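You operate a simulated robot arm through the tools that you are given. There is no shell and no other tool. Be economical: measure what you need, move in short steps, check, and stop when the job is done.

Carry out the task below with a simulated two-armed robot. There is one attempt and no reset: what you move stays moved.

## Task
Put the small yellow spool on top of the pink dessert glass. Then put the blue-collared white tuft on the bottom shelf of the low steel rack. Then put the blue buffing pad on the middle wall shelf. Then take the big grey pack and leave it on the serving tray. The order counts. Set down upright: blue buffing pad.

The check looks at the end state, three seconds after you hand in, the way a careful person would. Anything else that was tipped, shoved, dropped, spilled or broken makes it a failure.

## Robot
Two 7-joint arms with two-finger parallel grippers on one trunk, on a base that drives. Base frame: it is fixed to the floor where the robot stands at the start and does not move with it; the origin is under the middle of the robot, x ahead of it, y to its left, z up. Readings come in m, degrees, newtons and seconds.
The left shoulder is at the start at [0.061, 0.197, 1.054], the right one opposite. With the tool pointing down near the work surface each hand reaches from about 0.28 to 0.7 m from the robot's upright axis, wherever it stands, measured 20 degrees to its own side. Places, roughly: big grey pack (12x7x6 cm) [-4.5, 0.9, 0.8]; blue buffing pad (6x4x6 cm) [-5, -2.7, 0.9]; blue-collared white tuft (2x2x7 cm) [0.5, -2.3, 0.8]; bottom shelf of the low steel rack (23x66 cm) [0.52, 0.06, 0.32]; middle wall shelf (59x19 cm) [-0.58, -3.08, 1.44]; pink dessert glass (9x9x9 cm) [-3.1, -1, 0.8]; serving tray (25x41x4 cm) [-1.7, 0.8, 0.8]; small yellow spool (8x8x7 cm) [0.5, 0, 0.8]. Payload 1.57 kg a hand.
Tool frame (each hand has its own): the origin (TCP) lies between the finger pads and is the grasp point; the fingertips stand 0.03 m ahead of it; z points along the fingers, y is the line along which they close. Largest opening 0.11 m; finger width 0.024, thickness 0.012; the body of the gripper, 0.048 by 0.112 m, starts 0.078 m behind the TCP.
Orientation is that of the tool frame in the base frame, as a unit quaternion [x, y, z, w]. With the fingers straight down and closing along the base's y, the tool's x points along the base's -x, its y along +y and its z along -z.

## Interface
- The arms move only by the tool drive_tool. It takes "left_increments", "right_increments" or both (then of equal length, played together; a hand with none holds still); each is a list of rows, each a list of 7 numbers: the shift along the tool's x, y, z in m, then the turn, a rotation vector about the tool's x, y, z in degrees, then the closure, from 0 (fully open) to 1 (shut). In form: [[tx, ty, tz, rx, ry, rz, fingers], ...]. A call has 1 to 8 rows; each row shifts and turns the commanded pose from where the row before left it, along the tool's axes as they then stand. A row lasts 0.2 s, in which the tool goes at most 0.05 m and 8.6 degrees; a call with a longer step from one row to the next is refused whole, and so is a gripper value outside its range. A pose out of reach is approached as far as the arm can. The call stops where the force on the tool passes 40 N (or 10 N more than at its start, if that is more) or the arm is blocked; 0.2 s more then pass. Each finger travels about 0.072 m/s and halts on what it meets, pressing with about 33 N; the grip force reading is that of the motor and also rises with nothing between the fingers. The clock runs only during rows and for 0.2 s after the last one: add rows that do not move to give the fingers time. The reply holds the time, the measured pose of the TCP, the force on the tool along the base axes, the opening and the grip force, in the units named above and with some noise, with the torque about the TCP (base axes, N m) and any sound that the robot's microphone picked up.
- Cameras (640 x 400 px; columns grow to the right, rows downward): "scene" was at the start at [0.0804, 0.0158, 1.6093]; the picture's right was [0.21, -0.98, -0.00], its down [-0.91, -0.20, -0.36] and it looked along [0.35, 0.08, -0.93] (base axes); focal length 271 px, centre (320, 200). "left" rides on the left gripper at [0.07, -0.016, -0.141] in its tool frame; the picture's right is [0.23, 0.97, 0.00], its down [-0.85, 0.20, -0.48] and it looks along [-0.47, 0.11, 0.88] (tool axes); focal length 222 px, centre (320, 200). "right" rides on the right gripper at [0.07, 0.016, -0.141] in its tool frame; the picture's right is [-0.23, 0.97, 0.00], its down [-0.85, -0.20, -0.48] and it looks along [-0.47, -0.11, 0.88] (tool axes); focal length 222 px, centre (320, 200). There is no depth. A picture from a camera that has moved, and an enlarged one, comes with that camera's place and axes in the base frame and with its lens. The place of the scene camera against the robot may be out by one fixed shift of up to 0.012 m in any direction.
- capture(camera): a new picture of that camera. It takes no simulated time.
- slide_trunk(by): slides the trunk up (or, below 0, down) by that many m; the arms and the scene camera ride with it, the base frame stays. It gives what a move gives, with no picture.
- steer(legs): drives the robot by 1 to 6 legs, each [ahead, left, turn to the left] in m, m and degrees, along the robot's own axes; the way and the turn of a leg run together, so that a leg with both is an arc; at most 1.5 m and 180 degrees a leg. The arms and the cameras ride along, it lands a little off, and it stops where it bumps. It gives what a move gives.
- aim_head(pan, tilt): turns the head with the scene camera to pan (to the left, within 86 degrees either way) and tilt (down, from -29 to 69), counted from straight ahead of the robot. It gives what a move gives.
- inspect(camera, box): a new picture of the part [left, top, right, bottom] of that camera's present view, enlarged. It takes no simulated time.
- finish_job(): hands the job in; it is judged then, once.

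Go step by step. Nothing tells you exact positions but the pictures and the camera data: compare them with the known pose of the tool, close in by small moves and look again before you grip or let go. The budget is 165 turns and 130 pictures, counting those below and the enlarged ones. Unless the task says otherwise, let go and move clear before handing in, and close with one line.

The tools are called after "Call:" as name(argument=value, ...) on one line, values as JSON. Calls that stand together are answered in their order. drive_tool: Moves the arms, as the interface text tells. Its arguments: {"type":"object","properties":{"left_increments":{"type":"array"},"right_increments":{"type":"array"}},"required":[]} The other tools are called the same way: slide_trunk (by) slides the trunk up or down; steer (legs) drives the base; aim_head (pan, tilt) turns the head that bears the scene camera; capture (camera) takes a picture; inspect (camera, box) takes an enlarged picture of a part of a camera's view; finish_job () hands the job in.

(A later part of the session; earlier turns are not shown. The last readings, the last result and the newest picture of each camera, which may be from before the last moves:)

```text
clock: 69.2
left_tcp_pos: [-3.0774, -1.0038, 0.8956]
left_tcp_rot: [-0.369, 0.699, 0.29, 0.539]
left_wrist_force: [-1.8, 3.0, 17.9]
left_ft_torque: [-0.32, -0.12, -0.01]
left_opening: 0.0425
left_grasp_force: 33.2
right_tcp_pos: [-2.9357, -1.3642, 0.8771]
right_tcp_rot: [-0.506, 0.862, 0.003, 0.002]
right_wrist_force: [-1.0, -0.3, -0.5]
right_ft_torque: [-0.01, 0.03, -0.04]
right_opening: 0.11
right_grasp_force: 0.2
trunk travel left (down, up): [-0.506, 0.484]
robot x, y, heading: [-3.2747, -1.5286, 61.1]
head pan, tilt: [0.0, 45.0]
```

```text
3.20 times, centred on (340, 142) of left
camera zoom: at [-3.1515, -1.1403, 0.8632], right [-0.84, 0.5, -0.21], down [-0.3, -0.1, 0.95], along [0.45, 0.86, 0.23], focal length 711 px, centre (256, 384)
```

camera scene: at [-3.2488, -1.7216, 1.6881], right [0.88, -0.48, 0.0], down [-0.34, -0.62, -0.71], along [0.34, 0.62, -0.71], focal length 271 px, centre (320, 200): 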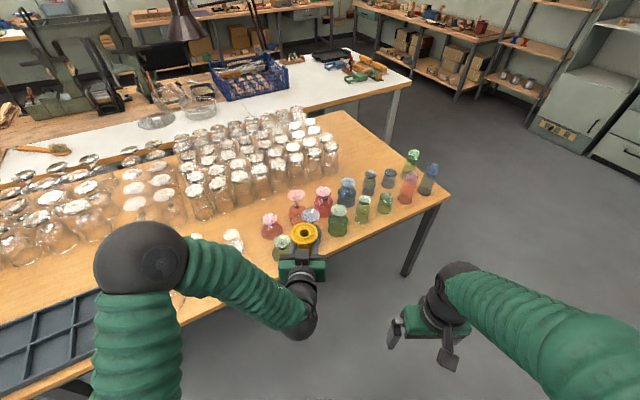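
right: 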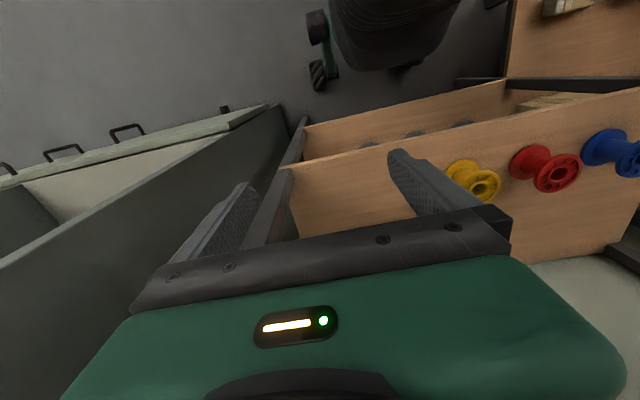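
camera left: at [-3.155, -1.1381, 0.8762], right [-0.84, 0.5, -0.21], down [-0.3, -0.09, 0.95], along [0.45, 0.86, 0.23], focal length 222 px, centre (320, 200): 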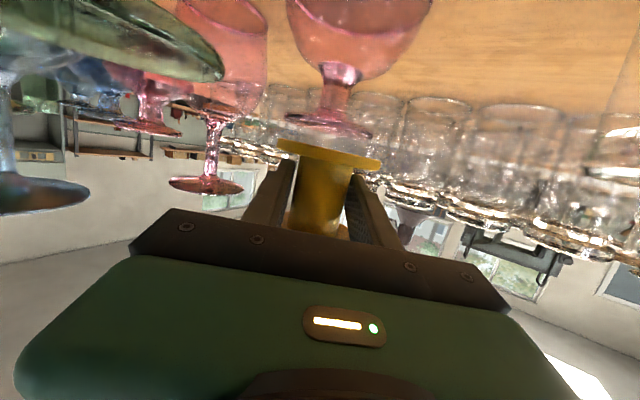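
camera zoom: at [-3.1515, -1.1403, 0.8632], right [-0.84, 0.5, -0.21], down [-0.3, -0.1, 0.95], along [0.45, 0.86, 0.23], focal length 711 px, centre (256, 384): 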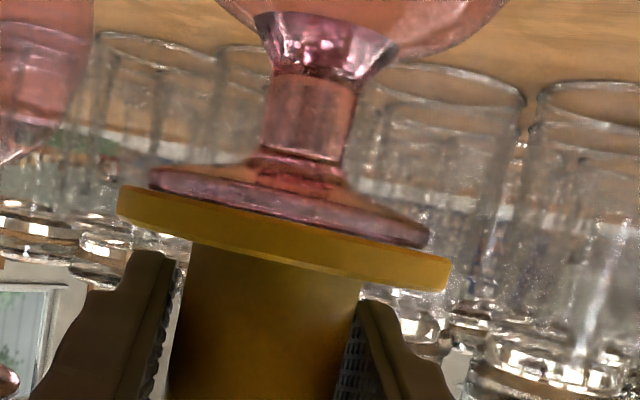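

Contact made (18 N). Relax slightly, then open.

Call:
drive_tool(left_increments=[[-0.0015, 0, -0.0004, 0, 0, 0, 1], [0, 0, 0, 0, 0, 0, 0.85], [0, 0, 0, 0, 0, 0, 0.6], [0, 0, 0, 0, 0, 0, 0.35], [0, 0, 0, 0, 0, 0, 0.1], [0, 0, 0, 0, 0, 0, 0.05], [0, 0, 0, 0, 0, 0, 0.05]])

Call:
capture(camera="left")

```text
clock: 70.8
left_tcp_pos: [-3.0781, -1.0034, 0.894]
left_tcp_rot: [-0.37, 0.701, 0.289, 0.537]
left_wrist_force: [-0.1, 0.0, 0.3]
left_ft_torque: [0.03, 0.01, 0.04]
left_opening: 0.1045
left_grasp_force: 0.1
right_tcp_pos: [-2.9348, -1.3644, 0.8765]
right_tcp_rot: [-0.505, 0.863, 0.003, 0.0]
right_wrist_force: [0.0, -0.2, 0.0]
right_ft_torque: [-0.02, 0.0, -0.01]
right_opening: 0.1101
right_grasp_force: 0.1
trunk travel left (down, up): [-0.506, 0.484]
robot x, y, heading: [-3.2768, -1.5307, 61.1]
head pan, tilt: [0.0, 45.0]
```

```text
98 pictures are left
camera left: at [-3.1515, -1.1402, 0.8627], right [-0.84, 0.5, -0.21], down [-0.3, -0.09, 0.95], along [0.45, 0.86, 0.23], focal length 222 px, centre (320, 200)
```

left: 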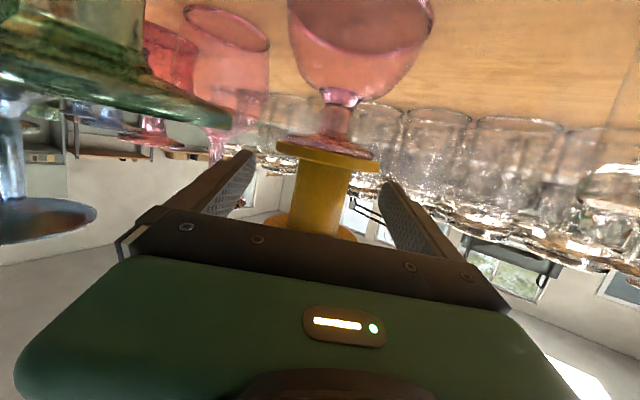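

Spool stands free on the glass. Retreat along the tool axis (back and slightly up).

Call:
drive_tool(left_increments=[[0, 0, -0.02, 0, 0, 0, 0.05], [0, 0, -0.03, 0, 0, 0, 0.05], [0, 0, -0.04, 0, 0, 0, 0.05], [0, 0, -0.04, 0, 0, 0, 0.05]])

Call:
capture(camera="left")

```text
clock: 71.8
left_tcp_pos: [-3.0797, -1.0635, 0.9137]
left_tcp_rot: [-0.369, 0.701, 0.289, 0.537]
left_wrist_force: [-0.1, 0.0, -0.1]
left_ft_torque: [0.02, -0.03, -0.01]
left_opening: 0.1046
left_grasp_force: 0.0
left hand out of reach, approached as far as the arm can: row 2, 3, 4
right_tcp_pos: [-2.934, -1.365, 0.8764]
right_tcp_rot: [-0.505, 0.863, 0.003, 0.0]
right_wrist_force: [0.1, 0.1, -0.5]
right_ft_torque: [0.0, -0.01, 0.03]
right_opening: 0.11
right_grasp_force: 0.1
trunk travel left (down, up): [-0.506, 0.484]
robot x, y, heading: [-3.2764, -1.5257, 61.3]
head pan, tilt: [0.0, 45.0]
```

```text
97 pictures are left
camera left: at [-3.1529, -1.1988, 0.8841], right [-0.84, 0.5, -0.21], down [-0.29, -0.09, 0.95], along [0.45, 0.86, 0.23], focal length 222 px, centre (320, 200)
```

left: 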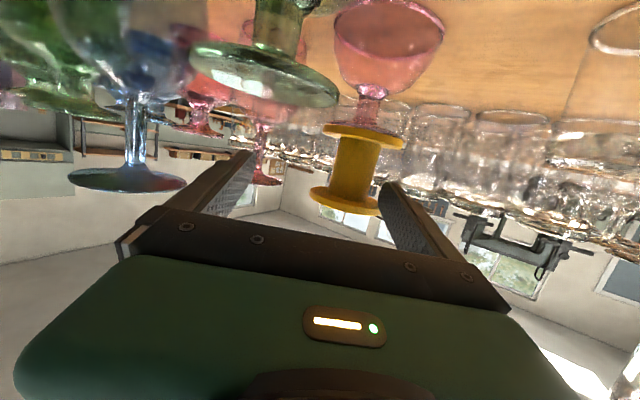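

The arm slid sideways while retreating, so the left finger is near the spool's waist, without contact. I'll pull back with the base along the hand's axis.

Call:
steer(legs=[[-0.1, 0.014, 0]])

Call:
capture(camera="left")

```text
clock: 72.9
left_tcp_pos: [-3.1384, -1.144, 0.9144]
left_tcp_rot: [-0.369, 0.701, 0.29, 0.537]
left_wrist_force: [0.4, -0.2, 0.2]
left_ft_torque: [-0.02, -0.03, 0.05]
left_opening: 0.1035
left_grasp_force: 0.1
right_tcp_pos: [-2.9926, -1.448, 0.8762]
right_tcp_rot: [-0.506, 0.863, 0.004, 0.0]
right_wrist_force: [-1.0, -1.0, -0.6]
right_ft_torque: [0.0, -0.02, -0.01]
right_opening: 0.11
right_grasp_force: 0.0
trunk travel left (down, up): [-0.506, 0.484]
robot x, y, heading: [-3.3393, -1.6086, 61.2]
head pan, tilt: [0.0, 45.0]
```

```text
96 pictures are left
camera left: at [-3.2119, -1.28, 0.884], right [-0.84, 0.5, -0.21], down [-0.29, -0.1, 0.95], along [0.45, 0.86, 0.23], focal length 222 px, centre (320, 200)
```

left: 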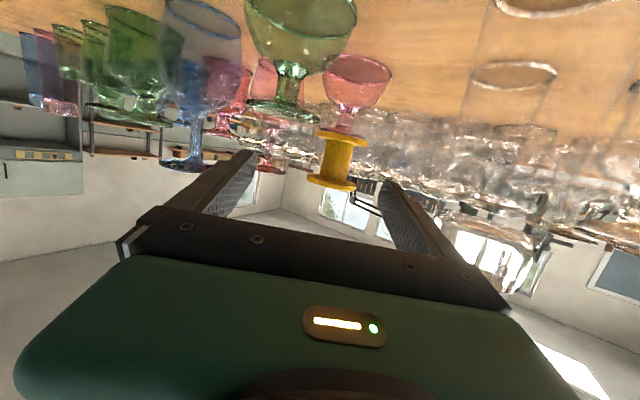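

Clear, and the spool sits on the glass. Backing away fully and checking.

Call:
steer(legs=[[-0.25, 0, 0]])

Call:
inspect(camera="scene", box=[240, 80, 400, 180])

```text
clock: 74.7
left_tcp_pos: [-3.2617, -1.3631, 0.9152]
left_tcp_rot: [-0.37, 0.701, 0.289, 0.537]
left_wrist_force: [-0.4, 0.0, -0.1]
left_ft_torque: [0.02, -0.01, -0.01]
left_opening: 0.1046
left_grasp_force: 0.1
right_tcp_pos: [-3.1169, -1.6666, 0.8778]
right_tcp_rot: [-0.505, 0.863, 0.003, 0.001]
right_wrist_force: [-0.7, -1.1, 0.1]
right_ft_torque: [-0.02, -0.08, 0.0]
right_opening: 0.1099
right_grasp_force: 0.1
trunk travel left (down, up): [-0.506, 0.484]
robot x, y, heading: [-3.4581, -1.8295, 60.9]
head pan, tilt: [0.0, 45.0]
```

```text
4.00 times, centred on (320, 130) of scene
camera zoom: at [-3.4111, -1.7256, 1.4941], right [0.87, -0.49, 0.0], down [-0.34, -0.62, -0.71], along [0.34, 0.62, -0.71], focal length 1085 px, centre (320, 480)
```

zoom: 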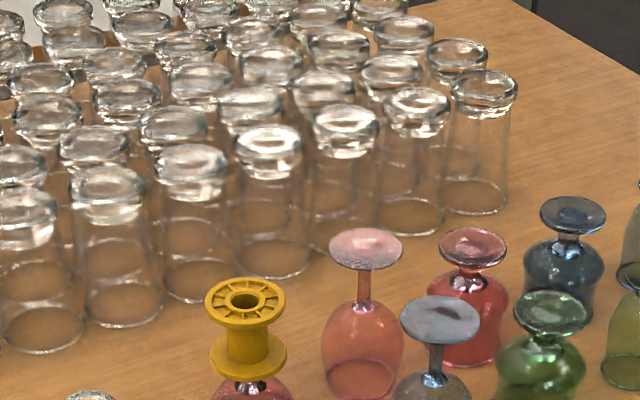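

The spool rests on the pink dessert glass. Next is the tuft near (0.5, -2.3) on the far bench; I'll drive back along the aisle with the trunk raised.

Call:
slide_trunk(by=0.25)

Call:
steer(legs=[[0, 0, -61], [1.4, 0, 0], [1.1, 0, 0], [0, -0.45, 0]])

Call:
aim_head(pan=0, tilt=30)

Call:
capture(camera="scene")

```text
clock: 77.3
left_tcp_pos: [-3.2607, -1.3638, 1.166]
left_tcp_rot: [-0.369, 0.702, 0.288, 0.537]
left_wrist_force: [-0.1, -0.1, -0.2]
left_ft_torque: [0.01, -0.02, 0.0]
left_opening: 0.1046
left_grasp_force: 0.1
right_tcp_pos: [-3.1181, -1.6672, 1.1255]
right_tcp_rot: [-0.504, 0.864, 0.004, 0.001]
right_wrist_force: [0.4, 0.0, 0.4]
right_ft_torque: [0.01, -0.01, -0.02]
right_opening: 0.1101
right_grasp_force: 0.1
trunk travel left (down, up): [-0.756, 0.234]
robot x, y, heading: [-3.4597, -1.8313, 61.1]
head pan, tilt: [0.0, 45.0]
```

```text
clock: 94.6
left_tcp_pos: [-0.454, -2.2438, 1.1643]
left_tcp_rot: [0.039, 0.792, -0.028, 0.609]
left_wrist_force: [-0.5, -0.2, -0.4]
left_ft_torque: [0.02, 0.01, -0.02]
left_opening: 0.1043
left_grasp_force: 0.1
right_tcp_pos: [-0.6507, -2.516, 1.1278]
right_tcp_rot: [0.006, 1.0, 0.0, 0.003]
right_wrist_force: [0.1, 0.0, -0.1]
right_ft_torque: [0.03, 0.0, 0.0]
right_opening: 0.1099
right_grasp_force: 0.0
trunk travel left (down, up): [-0.756, 0.234]
robot x, y, heading: [-0.9561, -2.2992, -0.3]
head pan, tilt: [0.0, 45.0]
```

```text
clock: 95.4
left_tcp_pos: [-0.4535, -2.2485, 1.1664]
left_tcp_rot: [0.04, 0.791, -0.026, 0.61]
left_wrist_force: [0.0, -0.2, 0.1]
left_ft_torque: [0.02, -0.05, -0.05]
left_opening: 0.1045
left_grasp_force: 0.0
right_tcp_pos: [-0.6499, -2.5204, 1.1264]
right_tcp_rot: [0.006, 1.0, 0.001, 0.002]
right_wrist_force: [0.1, -0.2, 0.0]
right_ft_torque: [-0.01, 0.0, 0.02]
right_opening: 0.1102
right_grasp_force: 0.1
trunk travel left (down, up): [-0.756, 0.234]
robot x, y, heading: [-0.959, -2.2958, -0.4]
head pan, tilt: [0.0, 30.0]
```

```text
94 pictures are left
camera scene: at [-0.8395, -2.2928, 1.7666], right [-0.01, -1.0, 0.0], down [-0.5, 0.0, -0.86], along [0.86, -0.01, -0.5], focal length 271 px, centre (320, 200)
```

scene: 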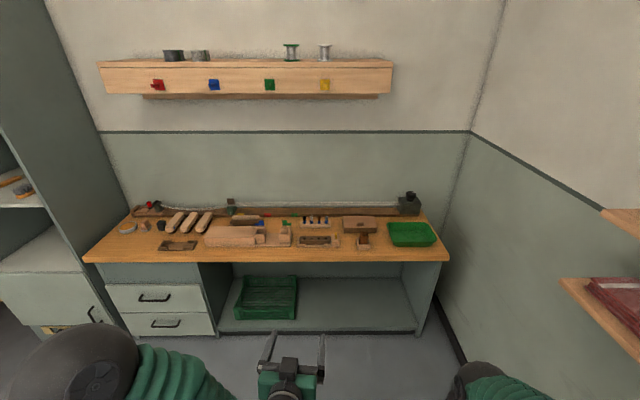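

Call:
inspect(camera="scene", box=[200, 185, 440, 335])

Call:
inspect(camera="scene", box=[270, 200, 350, 250])

```text
2.67 times, centred on (320, 260) of scene
camera zoom: at [-0.8395, -2.2928, 1.7666], right [-0.01, -1.0, 0.0], down [-0.5, 0.0, -0.86], along [0.86, -0.01, -0.5], focal length 723 px, centre (320, 40)
```

zoom: 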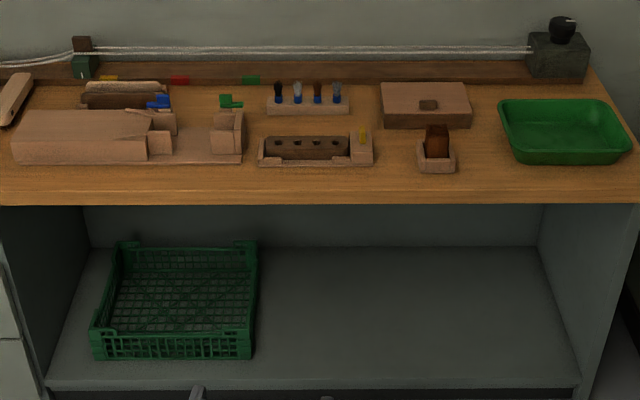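

```text
8.00 times, centred on (310, 225) of scene
camera zoom: at [-0.8395, -2.2928, 1.7666], right [-0.01, -1.0, 0.0], down [-0.5, 0.0, -0.86], along [0.86, -0.01, -0.5], focal length 2170 px, centre (400, 0)
```

zoom: 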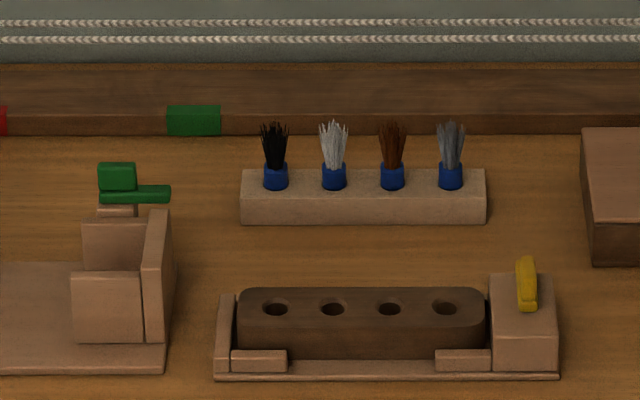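

The white tuft stands in a small block at about (0.55, -2.26), with black and brown neighbours ~4.5 cm either side. I'll pitch the left hand to about 35° below horizontal, squared to the bench, and approach.

Call:
drive_tool(left_increments=[[0, 0, 0, -1.8, 6.7, -0.5, 0.3], [0, 0, 0, -1.8, 6.7, -0.5, 0.5], [0, 0, 0, -1.8, 6.7, -0.5, 0.66], [0, 0, 0, 0, 0, 0, 0.66]])

Call:
steer(legs=[[0.5, -0.05, 0]])

Call:
aim_head(pan=0, tilt=40)

Call:
capture(camera="scene")

Call:
capture(camera="left")

```text
clock: 96.4
left_tcp_pos: [-0.4528, -2.2487, 1.1663]
left_tcp_rot: [0.005, 0.886, 0.01, 0.463]
left_wrist_force: [0.2, 0.4, 0.6]
left_ft_torque: [0.03, 0.01, -0.02]
left_opening: 0.0373
left_grasp_force: 0.0
right_tcp_pos: [-0.6502, -2.5202, 1.1276]
right_tcp_rot: [0.006, 1.0, 0.002, 0.003]
right_wrist_force: [0.0, 0.2, -0.2]
right_ft_torque: [0.01, 0.02, 0.01]
right_opening: 0.1101
right_grasp_force: 0.0
trunk travel left (down, up): [-0.756, 0.234]
robot x, y, heading: [-0.9553, -2.299, -0.5]
head pan, tilt: [0.0, 30.0]
```

```text
clock: 99.3
left_tcp_pos: [0.0441, -2.2997, 1.1665]
left_tcp_rot: [0.004, 0.886, 0.01, 0.463]
left_wrist_force: [-0.5, 0.2, 0.0]
left_ft_torque: [-0.01, 0.01, -0.03]
left_opening: 0.0374
left_grasp_force: 0.0
right_tcp_pos: [-0.1525, -2.5728, 1.1274]
right_tcp_rot: [0.004, 1.0, 0.003, 0.004]
right_wrist_force: [0.9, 0.0, 0.2]
right_ft_torque: [0.0, 0.02, 0.01]
right_opening: 0.1099
right_grasp_force: 0.0
trunk travel left (down, up): [-0.756, 0.234]
robot x, y, heading: [-0.4556, -2.3539, -0.1]
head pan, tilt: [0.0, 30.0]
```

```text
clock: 100.0
left_tcp_pos: [0.045, -2.3008, 1.1649]
left_tcp_rot: [0.003, 0.886, 0.012, 0.463]
left_wrist_force: [0.0, 0.2, -1.1]
left_ft_torque: [0.0, -0.01, -0.01]
left_opening: 0.0373
left_grasp_force: 0.0
right_tcp_pos: [-0.1514, -2.5735, 1.1278]
right_tcp_rot: [0.004, 1.0, 0.001, 0.002]
right_wrist_force: [-0.3, -1.0, -0.2]
right_ft_torque: [0.01, 0.0, 0.0]
right_opening: 0.1099
right_grasp_force: 0.1
trunk travel left (down, up): [-0.756, 0.234]
robot x, y, heading: [-0.4577, -2.3524, -0.1]
head pan, tilt: [0.0, 40.0]
```

```text
91 pictures are left
camera scene: at [-0.3461, -2.3477, 1.7514], right [-0.01, -1.0, 0.0], down [-0.64, 0.0, -0.77], along [0.77, 0.0, -0.64], focal length 271 px, centre (320, 200)
```

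scene: 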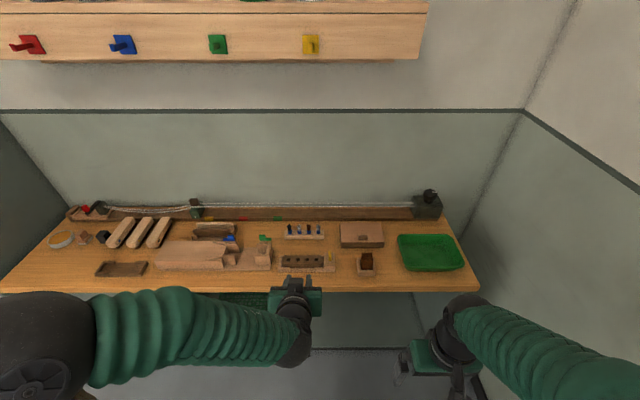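

```text
90 pictures are left
camera left: at [-0.1107, -2.3168, 1.189], right [-0.13, 0.98, -0.16], down [0.1, 0.18, 0.98], along [0.99, 0.12, -0.12], focal length 222 px, centre (320, 200)
```

left: 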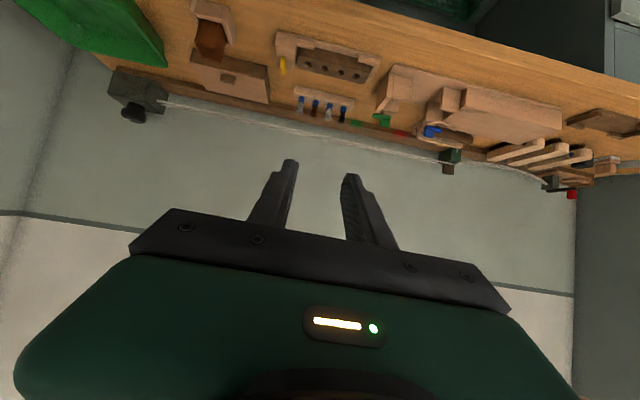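

Call:
inspect(camera="scene", box=[264, 210, 344, 260])

Call:
inspect(camera="left", box=[260, 20, 420, 120])

```text
8.00 times, centred on (304, 235) of scene
camera zoom: at [-0.3461, -2.3477, 1.7514], right [-0.01, -1.0, 0.0], down [-0.64, 0.0, -0.77], along [0.77, 0.0, -0.64], focal length 2170 px, centre (448, -80)
```

zoom: 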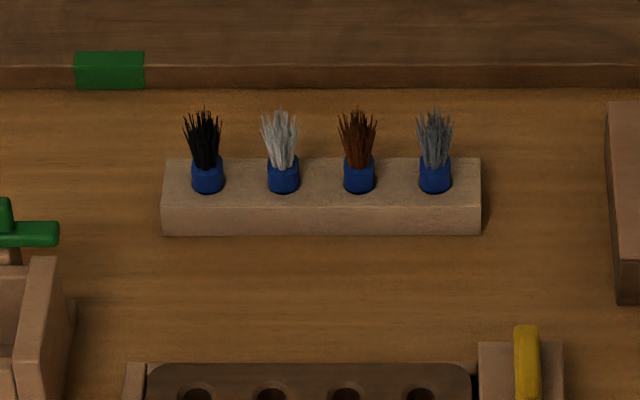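

```text
4.00 times, centred on (340, 70) of left
camera zoom: at [-0.1107, -2.3168, 1.189], right [-0.13, 0.98, -0.16], down [0.1, 0.18, 0.98], along [0.99, 0.12, -0.12], focal length 888 px, centre (240, 720)
```

zoom: 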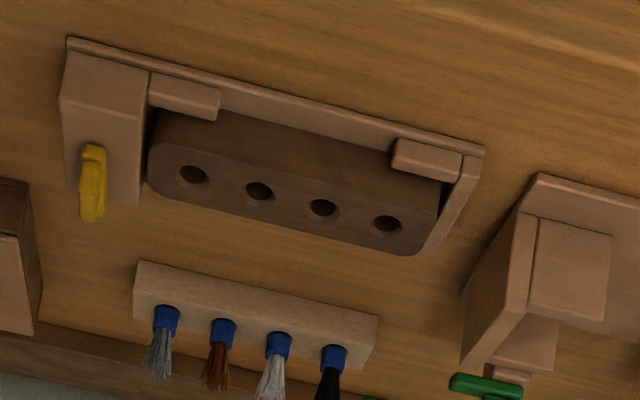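

The tuft's collar is at about (0.55, -2.255, 0.81). I'll narrow the fingers, lower the trunk and drive in with the hand still above the bench.

Call:
slide_trunk(by=-0.17)

Call:
steer(legs=[[0.37, 0.043, 0]])

Call:
drive_tool(left_increments=[[0, 0, 0, 0, 0, 0, 0.715], [0, 0, 0, 0, 0, 0, 0.715]])

Call:
inspect(camera="left", box=[220, 60, 420, 185])

```text
clock: 102.0
left_tcp_pos: [0.0455, -2.2994, 0.9958]
left_tcp_rot: [0.004, 0.886, 0.011, 0.463]
left_wrist_force: [-0.1, 0.6, 0.3]
left_ft_torque: [0.0, 0.01, 0.0]
left_opening: 0.0373
left_grasp_force: 0.0
right_tcp_pos: [-0.1509, -2.5731, 0.9578]
right_tcp_rot: [0.005, 1.0, 0.002, 0.003]
right_wrist_force: [0.3, -0.2, 0.1]
right_ft_torque: [0.04, 0.01, 0.01]
right_opening: 0.1101
right_grasp_force: 0.1
trunk travel left (down, up): [-0.586, 0.404]
robot x, y, heading: [-0.4553, -2.3548, -0.5]
head pan, tilt: [0.0, 40.0]
```

```text
clock: 104.3
left_tcp_pos: [0.4157, -2.2606, 0.9974]
left_tcp_rot: [0.004, 0.887, 0.011, 0.462]
left_wrist_force: [0.1, 0.0, 0.3]
left_ft_torque: [-0.02, 0.0, 0.01]
left_opening: 0.0374
left_grasp_force: 0.0
right_tcp_pos: [0.2198, -2.5336, 0.9582]
right_tcp_rot: [0.005, 1.0, 0.002, 0.003]
right_wrist_force: [0.4, 0.7, -0.1]
right_ft_torque: [0.03, 0.0, 0.03]
right_opening: 0.1101
right_grasp_force: 0.0
trunk travel left (down, up): [-0.586, 0.404]
robot x, y, heading: [-0.0847, -2.3078, -0.3]
head pan, tilt: [0.0, 40.0]
```

```text
clock: 104.9
left_tcp_pos: [0.4163, -2.2608, 0.9963]
left_tcp_rot: [0.003, 0.887, 0.012, 0.462]
left_wrist_force: [0.0, -0.2, 0.3]
left_ft_torque: [0.04, 0.04, 0.01]
left_opening: 0.0316
left_grasp_force: 0.1
right_tcp_pos: [0.22, -2.5324, 0.9573]
right_tcp_rot: [0.006, 1.0, 0.003, 0.003]
right_wrist_force: [0.7, -0.6, -0.7]
right_ft_torque: [0.02, -0.03, 0.0]
right_opening: 0.1101
right_grasp_force: 0.2
trunk travel left (down, up): [-0.586, 0.404]
robot x, y, heading: [-0.0854, -2.3095, -0.4]
head pan, tilt: [0.0, 40.0]
```

```text
3.20 times, centred on (320, 122) of left
camera zoom: at [0.2598, -2.2767, 1.0188], right [-0.13, 0.98, -0.16], down [0.1, 0.18, 0.98], along [0.99, 0.11, -0.12], focal length 711 px, centre (320, 448)
```

zoom: 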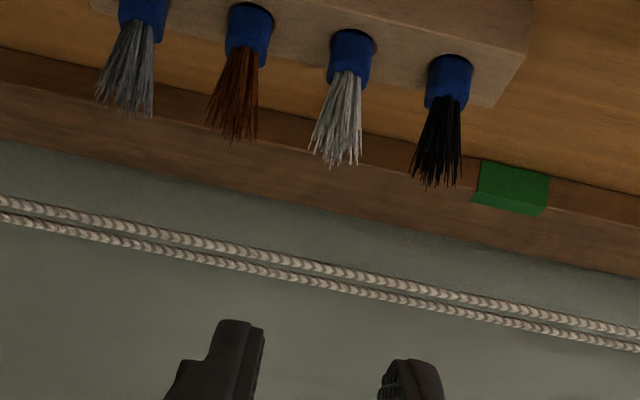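

Lined up in y. Moving to a point 6 cm short of the grasp along the finger axis.

Call:
drive_tool(left_increments=[[0.0165, 0, 0.0345, 0, 0, 0, 0.715], [0.0165, 0, 0.0345, 0, 0, 0, 0.715], [0.0165, 0, 0.0345, 0, 0, 0, 0.715], [0.0165, 0, 0.0345, 0, 0, 0, 0.715]])

Call:
capture(camera="left")

```text
clock: 105.9
left_tcp_pos: [0.4942, -2.2564, 0.8628]
left_tcp_rot: [0.004, 0.886, 0.012, 0.463]
left_wrist_force: [-0.3, -0.3, 0.1]
left_ft_torque: [0.02, 0.0, 0.02]
left_opening: 0.0313
left_grasp_force: 0.0
right_tcp_pos: [0.2206, -2.5332, 0.9569]
right_tcp_rot: [0.005, 1.0, 0.002, 0.001]
right_wrist_force: [1.0, 1.1, 0.1]
right_ft_torque: [0.0, 0.0, -0.01]
right_opening: 0.1102
right_grasp_force: 0.0
trunk travel left (down, up): [-0.586, 0.404]
robot x, y, heading: [-0.0897, -2.3096, -0.3]
head pan, tilt: [0.0, 40.0]
```

```text
86 pictures are left
camera left: at [0.3373, -2.2726, 0.8852], right [-0.13, 0.98, -0.16], down [0.1, 0.18, 0.98], along [0.99, 0.11, -0.12], focal length 222 px, centre (320, 200)
```

left: 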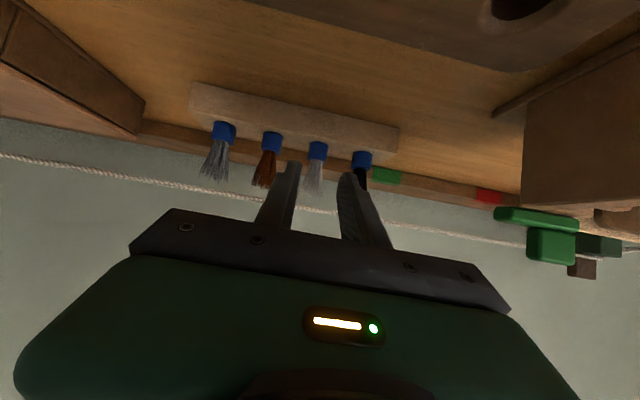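

Shift 4 mm right, then advance along the finger axis in two steps.

Call:
drive_tool(left_increments=[[0, -0.0045, 0, 0, 0, 0, 0.715], [0.0005, 0, 0.025, 0, 0, 0, 0.715]])

Call:
inspect(camera="left", box=[240, 100, 400, 200])

Call:
inspect(camera="scene", box=[240, 180, 400, 280])

```text
clock: 106.5
left_tcp_pos: [0.5133, -2.2609, 0.8484]
left_tcp_rot: [0.004, 0.887, 0.011, 0.462]
left_wrist_force: [-0.1, 1.1, 0.3]
left_ft_torque: [-0.01, -0.01, -0.01]
left_opening: 0.0314
left_grasp_force: 0.1
right_tcp_pos: [0.2202, -2.5326, 0.957]
right_tcp_rot: [0.006, 1.0, 0.003, 0.002]
right_wrist_force: [0.2, 0.0, 0.4]
right_ft_torque: [-0.02, -0.02, -0.01]
right_opening: 0.1098
right_grasp_force: 0.1
trunk travel left (down, up): [-0.586, 0.404]
robot x, y, heading: [-0.0882, -2.3117, -0.5]
head pan, tilt: [0.0, 40.0]
```

```text
4.00 times, centred on (320, 150) of left
camera zoom: at [0.3572, -2.2767, 0.8701], right [-0.13, 0.98, -0.16], down [0.1, 0.18, 0.98], along [0.99, 0.11, -0.12], focal length 888 px, centre (320, 400)
```

zoom: 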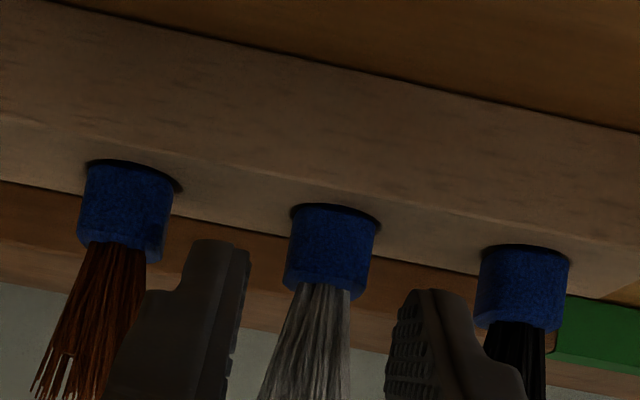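

```text
4.00 times, centred on (320, 230) of scene
camera zoom: at [0.0275, -2.3073, 1.5811], right [-0.01, -1.0, 0.0], down [-0.65, 0.0, -0.76], along [0.76, 0.0, -0.65], focal length 1085 px, centre (320, 80)
```

zoom: 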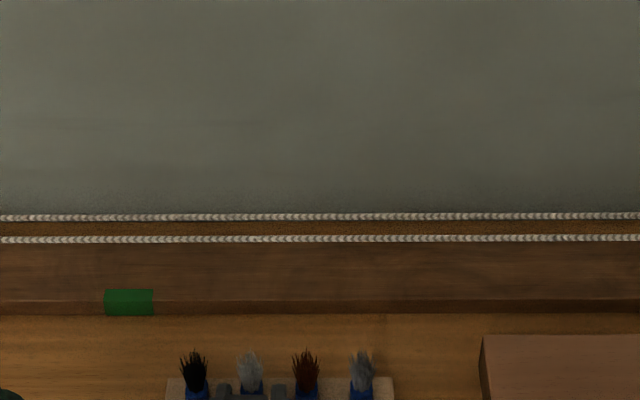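

Both fingers fit the gaps. Advance 3 cm, check, then close.

Call:
drive_tool(left_increments=[[0, 0.0005, 0.016, 0, 0, 0, 0.715], [0, 0.0005, 0.016, 0, 0, 0, 0.715]])

Call:
inspect(camera="left", box=[240, 100, 400, 200])

```text
clock: 107.1
left_tcp_pos: [0.5352, -2.2609, 0.834]
left_tcp_rot: [0.005, 0.885, 0.01, 0.465]
left_wrist_force: [-22.3, 0.8, 21.5]
left_ft_torque: [-0.45, 0.19, -0.28]
left_opening: 0.0307
left_grasp_force: 0.1
right_tcp_pos: [0.2158, -2.5327, 0.9589]
right_tcp_rot: [0.005, 1.0, 0.002, 0.005]
right_wrist_force: [0.4, 0.6, -1.2]
right_ft_torque: [0.0, 0.0, 0.03]
right_opening: 0.1104
right_grasp_force: 0.0
trunk travel left (down, up): [-0.586, 0.404]
robot x, y, heading: [-0.0905, -2.3116, -0.2]
head pan, tilt: [0.0, 40.0]
```

```text
4.00 times, centred on (320, 150) of left
camera zoom: at [0.3777, -2.2761, 0.8561], right [-0.13, 0.98, -0.17], down [0.09, 0.18, 0.98], along [0.99, 0.11, -0.11], focal length 888 px, centre (320, 400)
```

zoom: 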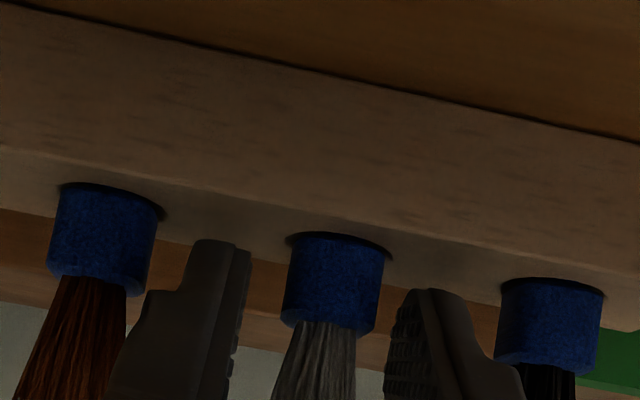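

Some contact force along the axis (tips at the block). I'll ease back 4 mm and slightly up, then close.

Call:
drive_tool(left_increments=[[-0.001, 0, -0.012, 0, 0, 0, 0.715], [0, 0, 0, 0, 0, 0, 0.715]])

Call:
inspect(camera="left", box=[240, 100, 400, 200])

```text
clock: 107.7
left_tcp_pos: [0.5276, -2.2576, 0.8369]
left_tcp_rot: [0.004, 0.886, 0.011, 0.464]
left_wrist_force: [-1.0, -0.3, 0.1]
left_ft_torque: [-0.02, 0.02, -0.02]
left_opening: 0.0311
left_grasp_force: 0.1
right_tcp_pos: [0.2176, -2.5332, 0.9587]
right_tcp_rot: [0.005, 1.0, 0.003, 0.004]
right_wrist_force: [0.9, -0.4, 0.3]
right_ft_torque: [-0.02, -0.03, -0.01]
right_opening: 0.1098
right_grasp_force: 0.0
trunk travel left (down, up): [-0.586, 0.404]
robot x, y, heading: [-0.0857, -2.3149, -0.4]
head pan, tilt: [0.0, 40.0]
```

```text
4.00 times, centred on (320, 150) of left
camera zoom: at [0.3713, -2.2753, 0.861], right [-0.13, 0.98, -0.16], down [0.09, 0.18, 0.98], along [0.99, 0.12, -0.12], focal length 888 px, centre (320, 400)
```

zoom: 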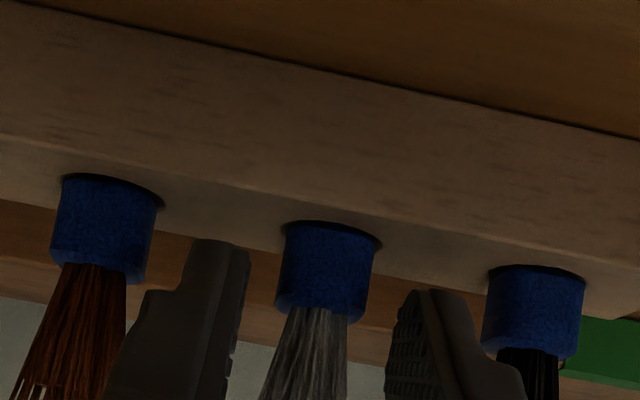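

Call:
drive_tool(left_increments=[[-0.0056, -0.001, 0.0046, 0, 0, 0, 0.715], [0, 0, 0, 0, 0, 0, 0.8], [0, 0, 0, 0, 0, 0, 0.9], [0, 0, 0, 0, 0, 0, 1], [0, 0, 0, 0, 0, 0, 1]])

Call:
inspect(camera="left", box=[240, 100, 400, 200])

```text
clock: 108.9
left_tcp_pos: [0.5367, -2.2605, 0.8392]
left_tcp_rot: [0.004, 0.887, 0.011, 0.463]
left_wrist_force: [0.5, 0.2, 1.2]
left_ft_torque: [0.0, -0.03, 0.02]
left_opening: 0.0165
left_grasp_force: 31.3
right_tcp_pos: [0.2192, -2.5336, 0.9586]
right_tcp_rot: [0.005, 1.0, 0.003, 0.003]
right_wrist_force: [-0.6, -0.4, -0.8]
right_ft_torque: [-0.01, 0.02, -0.02]
right_opening: 0.1099
right_grasp_force: 0.0
trunk travel left (down, up): [-0.586, 0.404]
robot x, y, heading: [-0.0892, -2.3091, -0.4]
head pan, tilt: [0.0, 40.0]
```

```text
4.00 times, centred on (320, 150) of left
camera zoom: at [0.3794, -2.2769, 0.8625], right [-0.13, 0.98, -0.16], down [0.1, 0.18, 0.98], along [0.99, 0.11, -0.12], focal length 888 px, centre (320, 400)
```

zoom: 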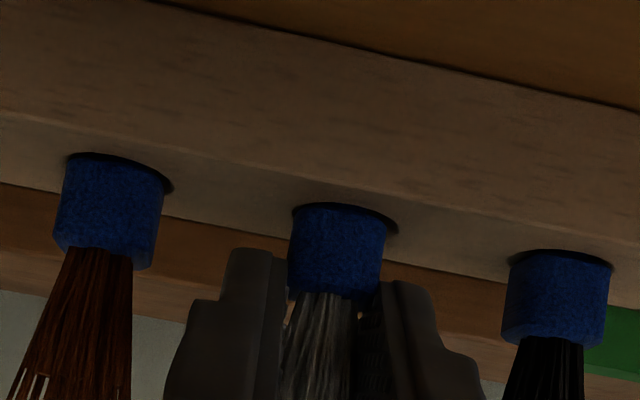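

Gripped (16.5 mm). Lift straight up slowly and check it comes along.

Call:
drive_tool(left_increments=[[-0.0082, 0, -0.0057, 0, 0, 0, 1], [-0.0164, 0, -0.0115, 0, 0, 0, 1], [-0.0164, 0, -0.0115, 0, 0, 0, 1]])

Call:
inspect(camera="left", box=[220, 80, 420, 205])

```text
clock: 109.7
left_tcp_pos: [0.5347, -2.2624, 0.8894]
left_tcp_rot: [0.004, 0.887, 0.012, 0.462]
left_wrist_force: [-0.5, 0.1, 0.4]
left_ft_torque: [0.01, 0.03, -0.02]
left_opening: 0.016
left_grasp_force: 31.8
right_tcp_pos: [0.2191, -2.5328, 0.9565]
right_tcp_rot: [0.004, 1.0, 0.003, 0.002]
right_wrist_force: [-0.2, 0.0, -0.4]
right_ft_torque: [-0.02, -0.04, -0.01]
right_opening: 0.1097
right_grasp_force: 0.0
trunk travel left (down, up): [-0.586, 0.404]
robot x, y, heading: [-0.0879, -2.3091, -0.3]
head pan, tilt: [0.0, 40.0]
```

```text
3.20 times, centred on (320, 142) of left
camera zoom: at [0.3781, -2.2787, 0.9126], right [-0.13, 0.98, -0.16], down [0.1, 0.18, 0.98], along [0.99, 0.11, -0.12], focal length 711 px, centre (320, 384)
```

zoom: 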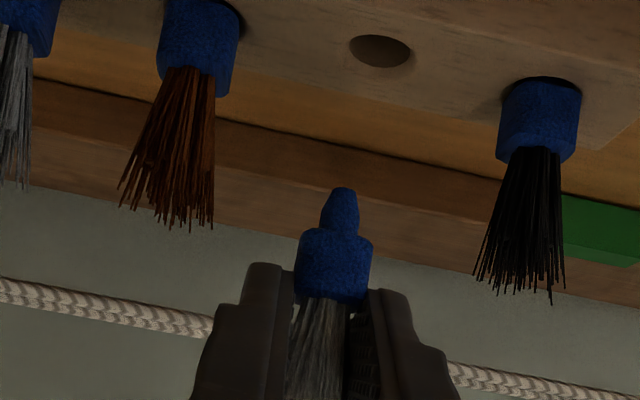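

The tuft came out cleanly; it has a tapered plug below the collar, so it will have to lie on the shelf. I'll raise, back off and drive to the rack.

Call:
slide_trunk(by=0.08)

Call:
steer(legs=[[-0.6, 0, 0], [0, 1.4, 0], [0, 0.7, 0]])

Call:
slide_trunk(by=-0.5)

Call:
aim_head(pan=0, tilt=35)

Call:
capture(camera="scene")

Call:
capture(camera="left")

```text
clock: 110.9
left_tcp_pos: [0.5351, -2.2622, 0.9682]
left_tcp_rot: [0.004, 0.886, 0.012, 0.463]
left_wrist_force: [-0.2, -0.4, -0.6]
left_ft_torque: [-0.02, 0.03, -0.04]
left_opening: 0.0162
left_grasp_force: 31.4
right_tcp_pos: [0.2209, -2.5334, 1.0368]
right_tcp_rot: [0.006, 1.0, 0.002, 0.003]
right_wrist_force: [0.5, 0.6, -0.6]
right_ft_torque: [0.03, 0.05, 0.0]
right_opening: 0.11
right_grasp_force: 0.0
trunk travel left (down, up): [-0.666, 0.324]
robot x, y, heading: [-0.0881, -2.3088, -0.4]
head pan, tilt: [0.0, 40.0]
```

```text
clock: 124.2
left_tcp_pos: [-0.0415, -0.1658, 0.9699]
left_tcp_rot: [0.003, 0.886, 0.013, 0.463]
left_wrist_force: [0.1, 0.3, 0.5]
left_ft_torque: [0.03, -0.01, 0.0]
left_opening: 0.0163
left_grasp_force: 31.3
right_tcp_pos: [-0.3536, -0.4374, 1.0377]
right_tcp_rot: [0.001, 1.0, 0.004, 0.002]
right_wrist_force: [-0.3, 0.8, -0.2]
right_ft_torque: [0.01, -0.04, -0.02]
right_opening: 0.1098
right_grasp_force: 0.0
trunk travel left (down, up): [-0.666, 0.324]
robot x, y, heading: [-0.6637, -0.2119, -0.1]
head pan, tilt: [0.0, 40.0]
```

```text
refused: -0.5 is not a number from -0.4 to 0.4
```

```text
clock: 124.9
left_tcp_pos: [-0.041, -0.1633, 0.9697]
left_tcp_rot: [0.003, 0.886, 0.012, 0.463]
left_wrist_force: [-0.4, 0.3, -0.1]
left_ft_torque: [-0.02, 0.0, 0.01]
left_opening: 0.0161
left_grasp_force: 32.0
right_tcp_pos: [-0.355, -0.4358, 1.0375]
right_tcp_rot: [0.002, 1.0, 0.002, 0.003]
right_wrist_force: [-0.3, 0.1, -0.2]
right_ft_torque: [0.01, 0.01, 0.04]
right_opening: 0.11
right_grasp_force: 0.1
trunk travel left (down, up): [-0.666, 0.324]
robot x, y, heading: [-0.6641, -0.2082, -0.2]
head pan, tilt: [0.0, 35.0]
```

```text
79 pictures are left
camera scene: at [-0.5469, -0.2119, 1.6688], right [0.0, -1.0, 0.0], down [-0.58, 0.0, -0.82], along [0.82, 0.0, -0.58], focal length 271 px, centre (320, 200)
```

scene: 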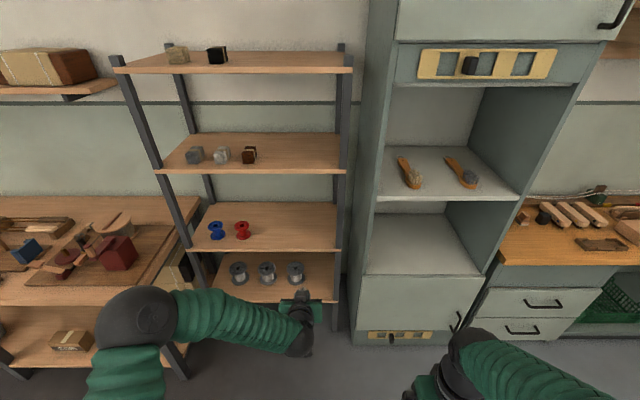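

```text
78 pictures are left
camera left: at [-0.1977, -0.1808, 0.9928], right [-0.14, 0.98, -0.16], down [0.09, 0.18, 0.98], along [0.99, 0.12, -0.12], focal length 222 px, centre (320, 200)
```

left: 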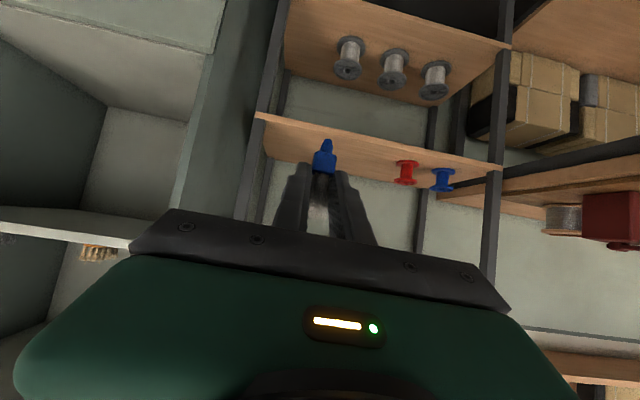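

The right end of the bottom shelf (y≈-0.12…-0.26) is free beside the grey spools. Lowering the trunk here, before entering.

Call:
slide_trunk(by=-0.4)

Call:
slide_trunk(by=-0.1)

Call:
drive_tool(left_increments=[[0, 0, 0, 0, 7.5, 0, 1], [0, 0, 0, 0, 7.5, 0, 1], [0, 0, 0, 0, 7.5, 0, 1]])

Call:
capture(camera="scene")

Call:
capture(camera="left")

```text
clock: 128.7
left_tcp_pos: [-0.0435, -0.1623, 0.5695]
left_tcp_rot: [0.001, 0.887, 0.013, 0.462]
left_wrist_force: [0.2, 1.1, 1.0]
left_ft_torque: [-0.01, -0.04, 0.03]
left_opening: 0.0162
left_grasp_force: 31.2
right_tcp_pos: [-0.3548, -0.4346, 0.637]
right_tcp_rot: [0.002, 1.0, 0.002, 0.003]
right_wrist_force: [0.4, 0.1, 0.8]
right_ft_torque: [0.02, 0.01, 0.02]
right_opening: 0.1098
right_grasp_force: 0.0
trunk travel left (down, up): [-0.266, 0.724]
robot x, y, heading: [-0.6639, -0.2144, -0.3]
head pan, tilt: [0.0, 35.0]
```

```text
clock: 130.0
left_tcp_pos: [-0.0411, -0.1623, 0.4705]
left_tcp_rot: [0.002, 0.886, 0.013, 0.464]
left_wrist_force: [0.4, -0.8, 0.3]
left_ft_torque: [-0.01, 0.02, -0.04]
left_opening: 0.0161
left_grasp_force: 31.2
right_tcp_pos: [-0.3552, -0.4339, 0.5378]
right_tcp_rot: [0.002, 1.0, 0.002, 0.003]
right_wrist_force: [-0.4, 0.7, 0.0]
right_ft_torque: [-0.04, 0.0, 0.0]
right_opening: 0.1099
right_grasp_force: 0.1
trunk travel left (down, up): [-0.166, 0.824]
robot x, y, heading: [-0.6644, -0.2121, -0.4]
head pan, tilt: [0.0, 35.0]
```

```text
clock: 130.8
left_tcp_pos: [-0.0423, -0.1632, 0.4691]
left_tcp_rot: [-0.001, 0.96, 0.013, 0.281]
left_wrist_force: [0.0, -0.1, -0.2]
left_ft_torque: [0.01, -0.02, 0.02]
left_opening: 0.0162
left_grasp_force: 31.3
right_tcp_pos: [-0.3545, -0.4358, 0.538]
right_tcp_rot: [0.002, 1.0, 0.002, 0.003]
right_wrist_force: [0.1, -0.2, 0.2]
right_ft_torque: [-0.03, 0.0, 0.0]
right_opening: 0.11
right_grasp_force: 0.1
trunk travel left (down, up): [-0.166, 0.824]
robot x, y, heading: [-0.6597, -0.2144, -0.1]
head pan, tilt: [0.0, 35.0]
```

```text
77 pictures are left
camera scene: at [-0.5478, -0.2102, 1.1688], right [0.0, -1.0, 0.0], down [-0.58, 0.0, -0.82], along [0.82, 0.0, -0.58], focal length 271 px, centre (320, 200)
```

scene: 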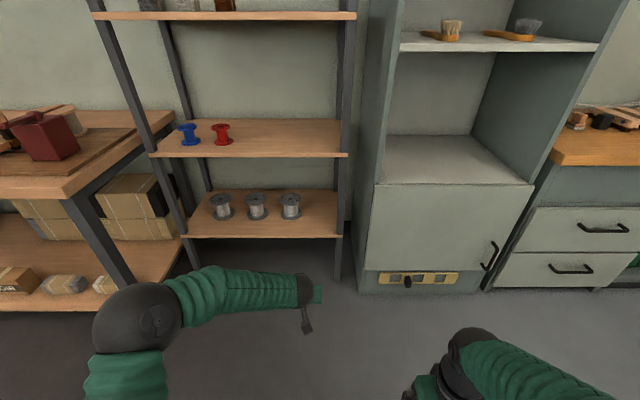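

```text
76 pictures are left
camera left: at [-0.1769, -0.1806, 0.5509], right [-0.2, 0.97, -0.1], down [0.46, 0.18, 0.87], along [0.87, 0.13, -0.48], focal length 222 px, centre (320, 200)
```

left: 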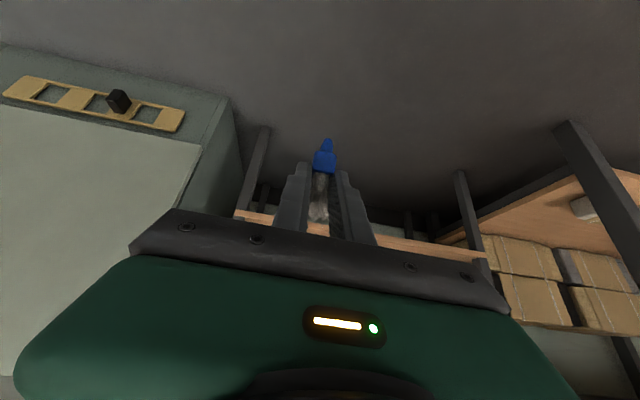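

Shelf top ≈0.32, spools at x≈0.55, so the front right area is free. I'll drive in so the tuft is over about (0.46, -0.16).

Call:
steer(legs=[[0.495, 0.005, 0]])

Call:
capture(camera="left")

Call:
capture(camera="scene")

```text
clock: 133.8
left_tcp_pos: [0.4532, -0.1597, 0.4698]
left_tcp_rot: [0.001, 0.96, 0.012, 0.281]
left_wrist_force: [0.1, 0.3, -0.1]
left_ft_torque: [0.01, 0.03, -0.01]
left_opening: 0.0163
left_grasp_force: 31.3
right_tcp_pos: [0.1386, -0.4317, 0.538]
right_tcp_rot: [0.002, 1.0, 0.003, 0.003]
right_wrist_force: [0.0, 0.7, 0.4]
right_ft_torque: [0.01, 0.0, 0.0]
right_opening: 0.1099
right_grasp_force: 0.1
trunk travel left (down, up): [-0.166, 0.824]
robot x, y, heading: [-0.169, -0.2092, -0.3]
head pan, tilt: [0.0, 35.0]
```

```text
75 pictures are left
camera left: at [0.3178, -0.1775, 0.5504], right [-0.2, 0.98, -0.1], down [0.46, 0.18, 0.87], along [0.87, 0.13, -0.49], focal length 222 px, centre (320, 200)
```

left: 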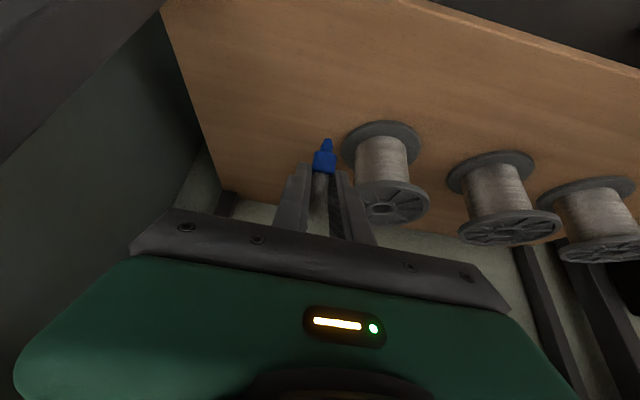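

```text
74 pictures are left
camera scene: at [-0.0526, -0.2065, 1.1688], right [0.0, -1.0, 0.0], down [-0.58, 0.0, -0.82], along [0.82, 0.0, -0.58], focal length 271 px, centre (320, 200)
```

scene: 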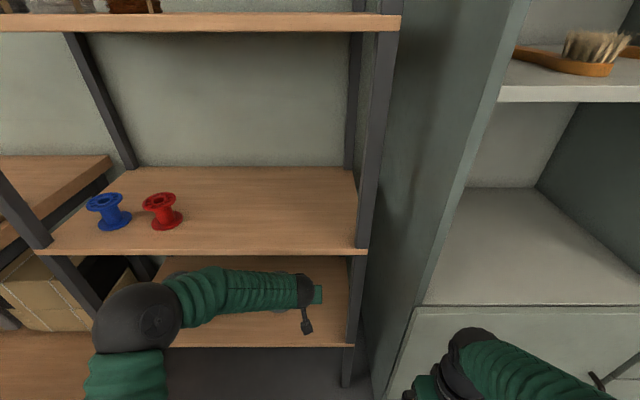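

Good free spot. Lower to just above the shelf.

Call:
slide_trunk(by=-0.085)

Call:
inspect(camera="left", box=[220, 80, 420, 205])

```text
clock: 135.0
left_tcp_pos: [0.4525, -0.1596, 0.3859]
left_tcp_rot: [0.0, 0.959, 0.012, 0.282]
left_wrist_force: [0.1, 0.2, -0.2]
left_ft_torque: [-0.02, 0.03, -0.01]
left_opening: 0.0161
left_grasp_force: 31.4
right_tcp_pos: [0.1386, -0.4309, 0.4524]
right_tcp_rot: [0.003, 1.0, 0.002, 0.004]
right_wrist_force: [-0.6, -0.3, -0.5]
right_ft_torque: [0.01, 0.01, 0.0]
right_opening: 0.1101
right_grasp_force: 0.0
trunk travel left (down, up): [-0.081, 0.909]
robot x, y, heading: [-0.168, -0.2099, -0.4]
head pan, tilt: [0.0, 35.0]
```

```text
3.20 times, centred on (320, 142) of left
camera zoom: at [0.3171, -0.1775, 0.4662], right [-0.2, 0.98, -0.1], down [0.46, 0.18, 0.87], along [0.87, 0.13, -0.48], focal length 711 px, centre (320, 384)
```

zoom: 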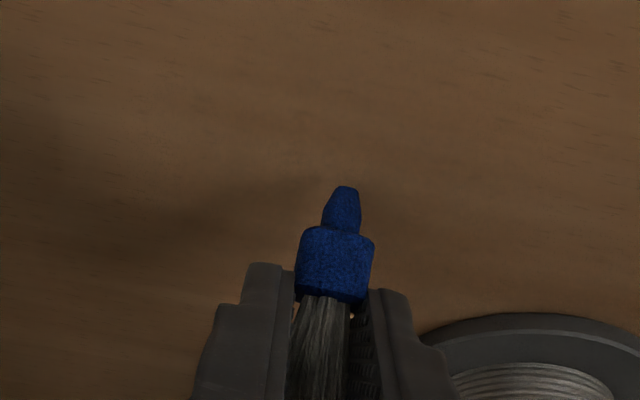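

Call:
drive_tool(left_increments=[[0.0022, 0, 0.0034, 0, 0, 0, 1], [0.0022, 0, 0.0034, 0, 0, 0, 1], [0.0011, 0, 0.0017, 0, 0, 0, 1], [0.0011, 0, 0.0017, 0, 0, 0, 1]])

Call:
inspect(camera="left", box=[220, 80, 420, 205])

```text
clock: 136.0
left_tcp_pos: [0.4531, -0.1599, 0.3783]
left_tcp_rot: [0.0, 0.958, 0.013, 0.286]
left_wrist_force: [-1.9, 0.7, 28.5]
left_ft_torque: [0.09, 0.18, -0.02]
left_opening: 0.0164
left_grasp_force: 31.7
right_tcp_pos: [0.1373, -0.4308, 0.4548]
right_tcp_rot: [0.002, 1.0, 0.003, 0.006]
right_wrist_force: [0.0, -0.2, 0.0]
right_ft_torque: [0.02, 0.01, 0.01]
right_opening: 0.1103
right_grasp_force: 0.0
trunk travel left (down, up): [-0.081, 0.909]
robot x, y, heading: [-0.1673, -0.2106, -0.4]
head pan, tilt: [0.0, 35.0]
```

```text
3.20 times, centred on (320, 142) of left
camera zoom: at [0.3168, -0.1778, 0.458], right [-0.2, 0.98, -0.1], down [0.45, 0.18, 0.87], along [0.87, 0.13, -0.48], focal length 711 px, centre (320, 384)
```

zoom: 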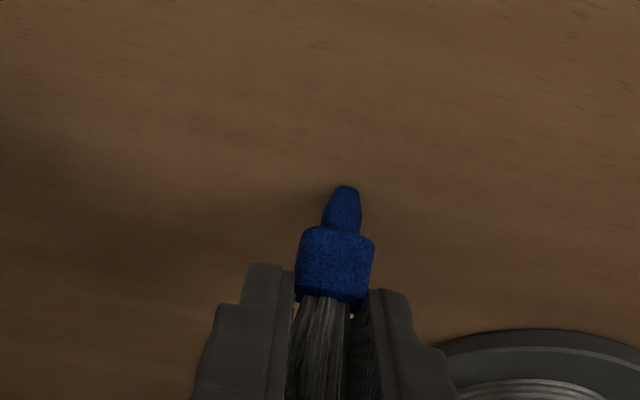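

Contact with the shelf. Relax the push, then open gently.

Call:
drive_tool(left_increments=[[-0.0022, 0, -0.0034, 0, 0, 0, 1], [0, 0, 0, 0, 0, 0, 0.8], [0, 0, 0, 0, 0, 0, 0.6], [0, 0, 0, 0, 0, 0, 0.5], [0, 0, 0, 0, 0, 0, 0.5], [0, 0, 0, 0, 0, 0, 0.5]])

Call:
capture(camera="left")

```text
clock: 137.4
left_tcp_pos: [0.4532, -0.1592, 0.3781]
left_tcp_rot: [-0.001, 0.96, 0.013, 0.281]
left_wrist_force: [0.7, -0.1, 0.9]
left_ft_torque: [0.02, 0.02, -0.01]
left_opening: 0.0549
left_grasp_force: 0.0
right_tcp_pos: [0.1389, -0.4305, 0.4534]
right_tcp_rot: [0.003, 1.0, 0.002, 0.003]
right_wrist_force: [1.0, -0.2, -0.4]
right_ft_torque: [-0.02, -0.03, -0.03]
right_opening: 0.1098
right_grasp_force: 0.1
trunk travel left (down, up): [-0.081, 0.909]
robot x, y, heading: [-0.1714, -0.2104, -0.3]
head pan, tilt: [0.0, 35.0]
```

```text
71 pictures are left
camera left: at [0.317, -0.1776, 0.4581], right [-0.2, 0.98, -0.1], down [0.46, 0.18, 0.87], along [0.87, 0.13, -0.48], focal length 222 px, centre (320, 200)
```

left: 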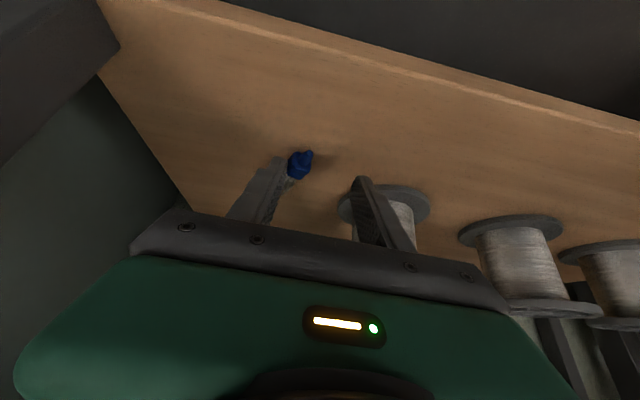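

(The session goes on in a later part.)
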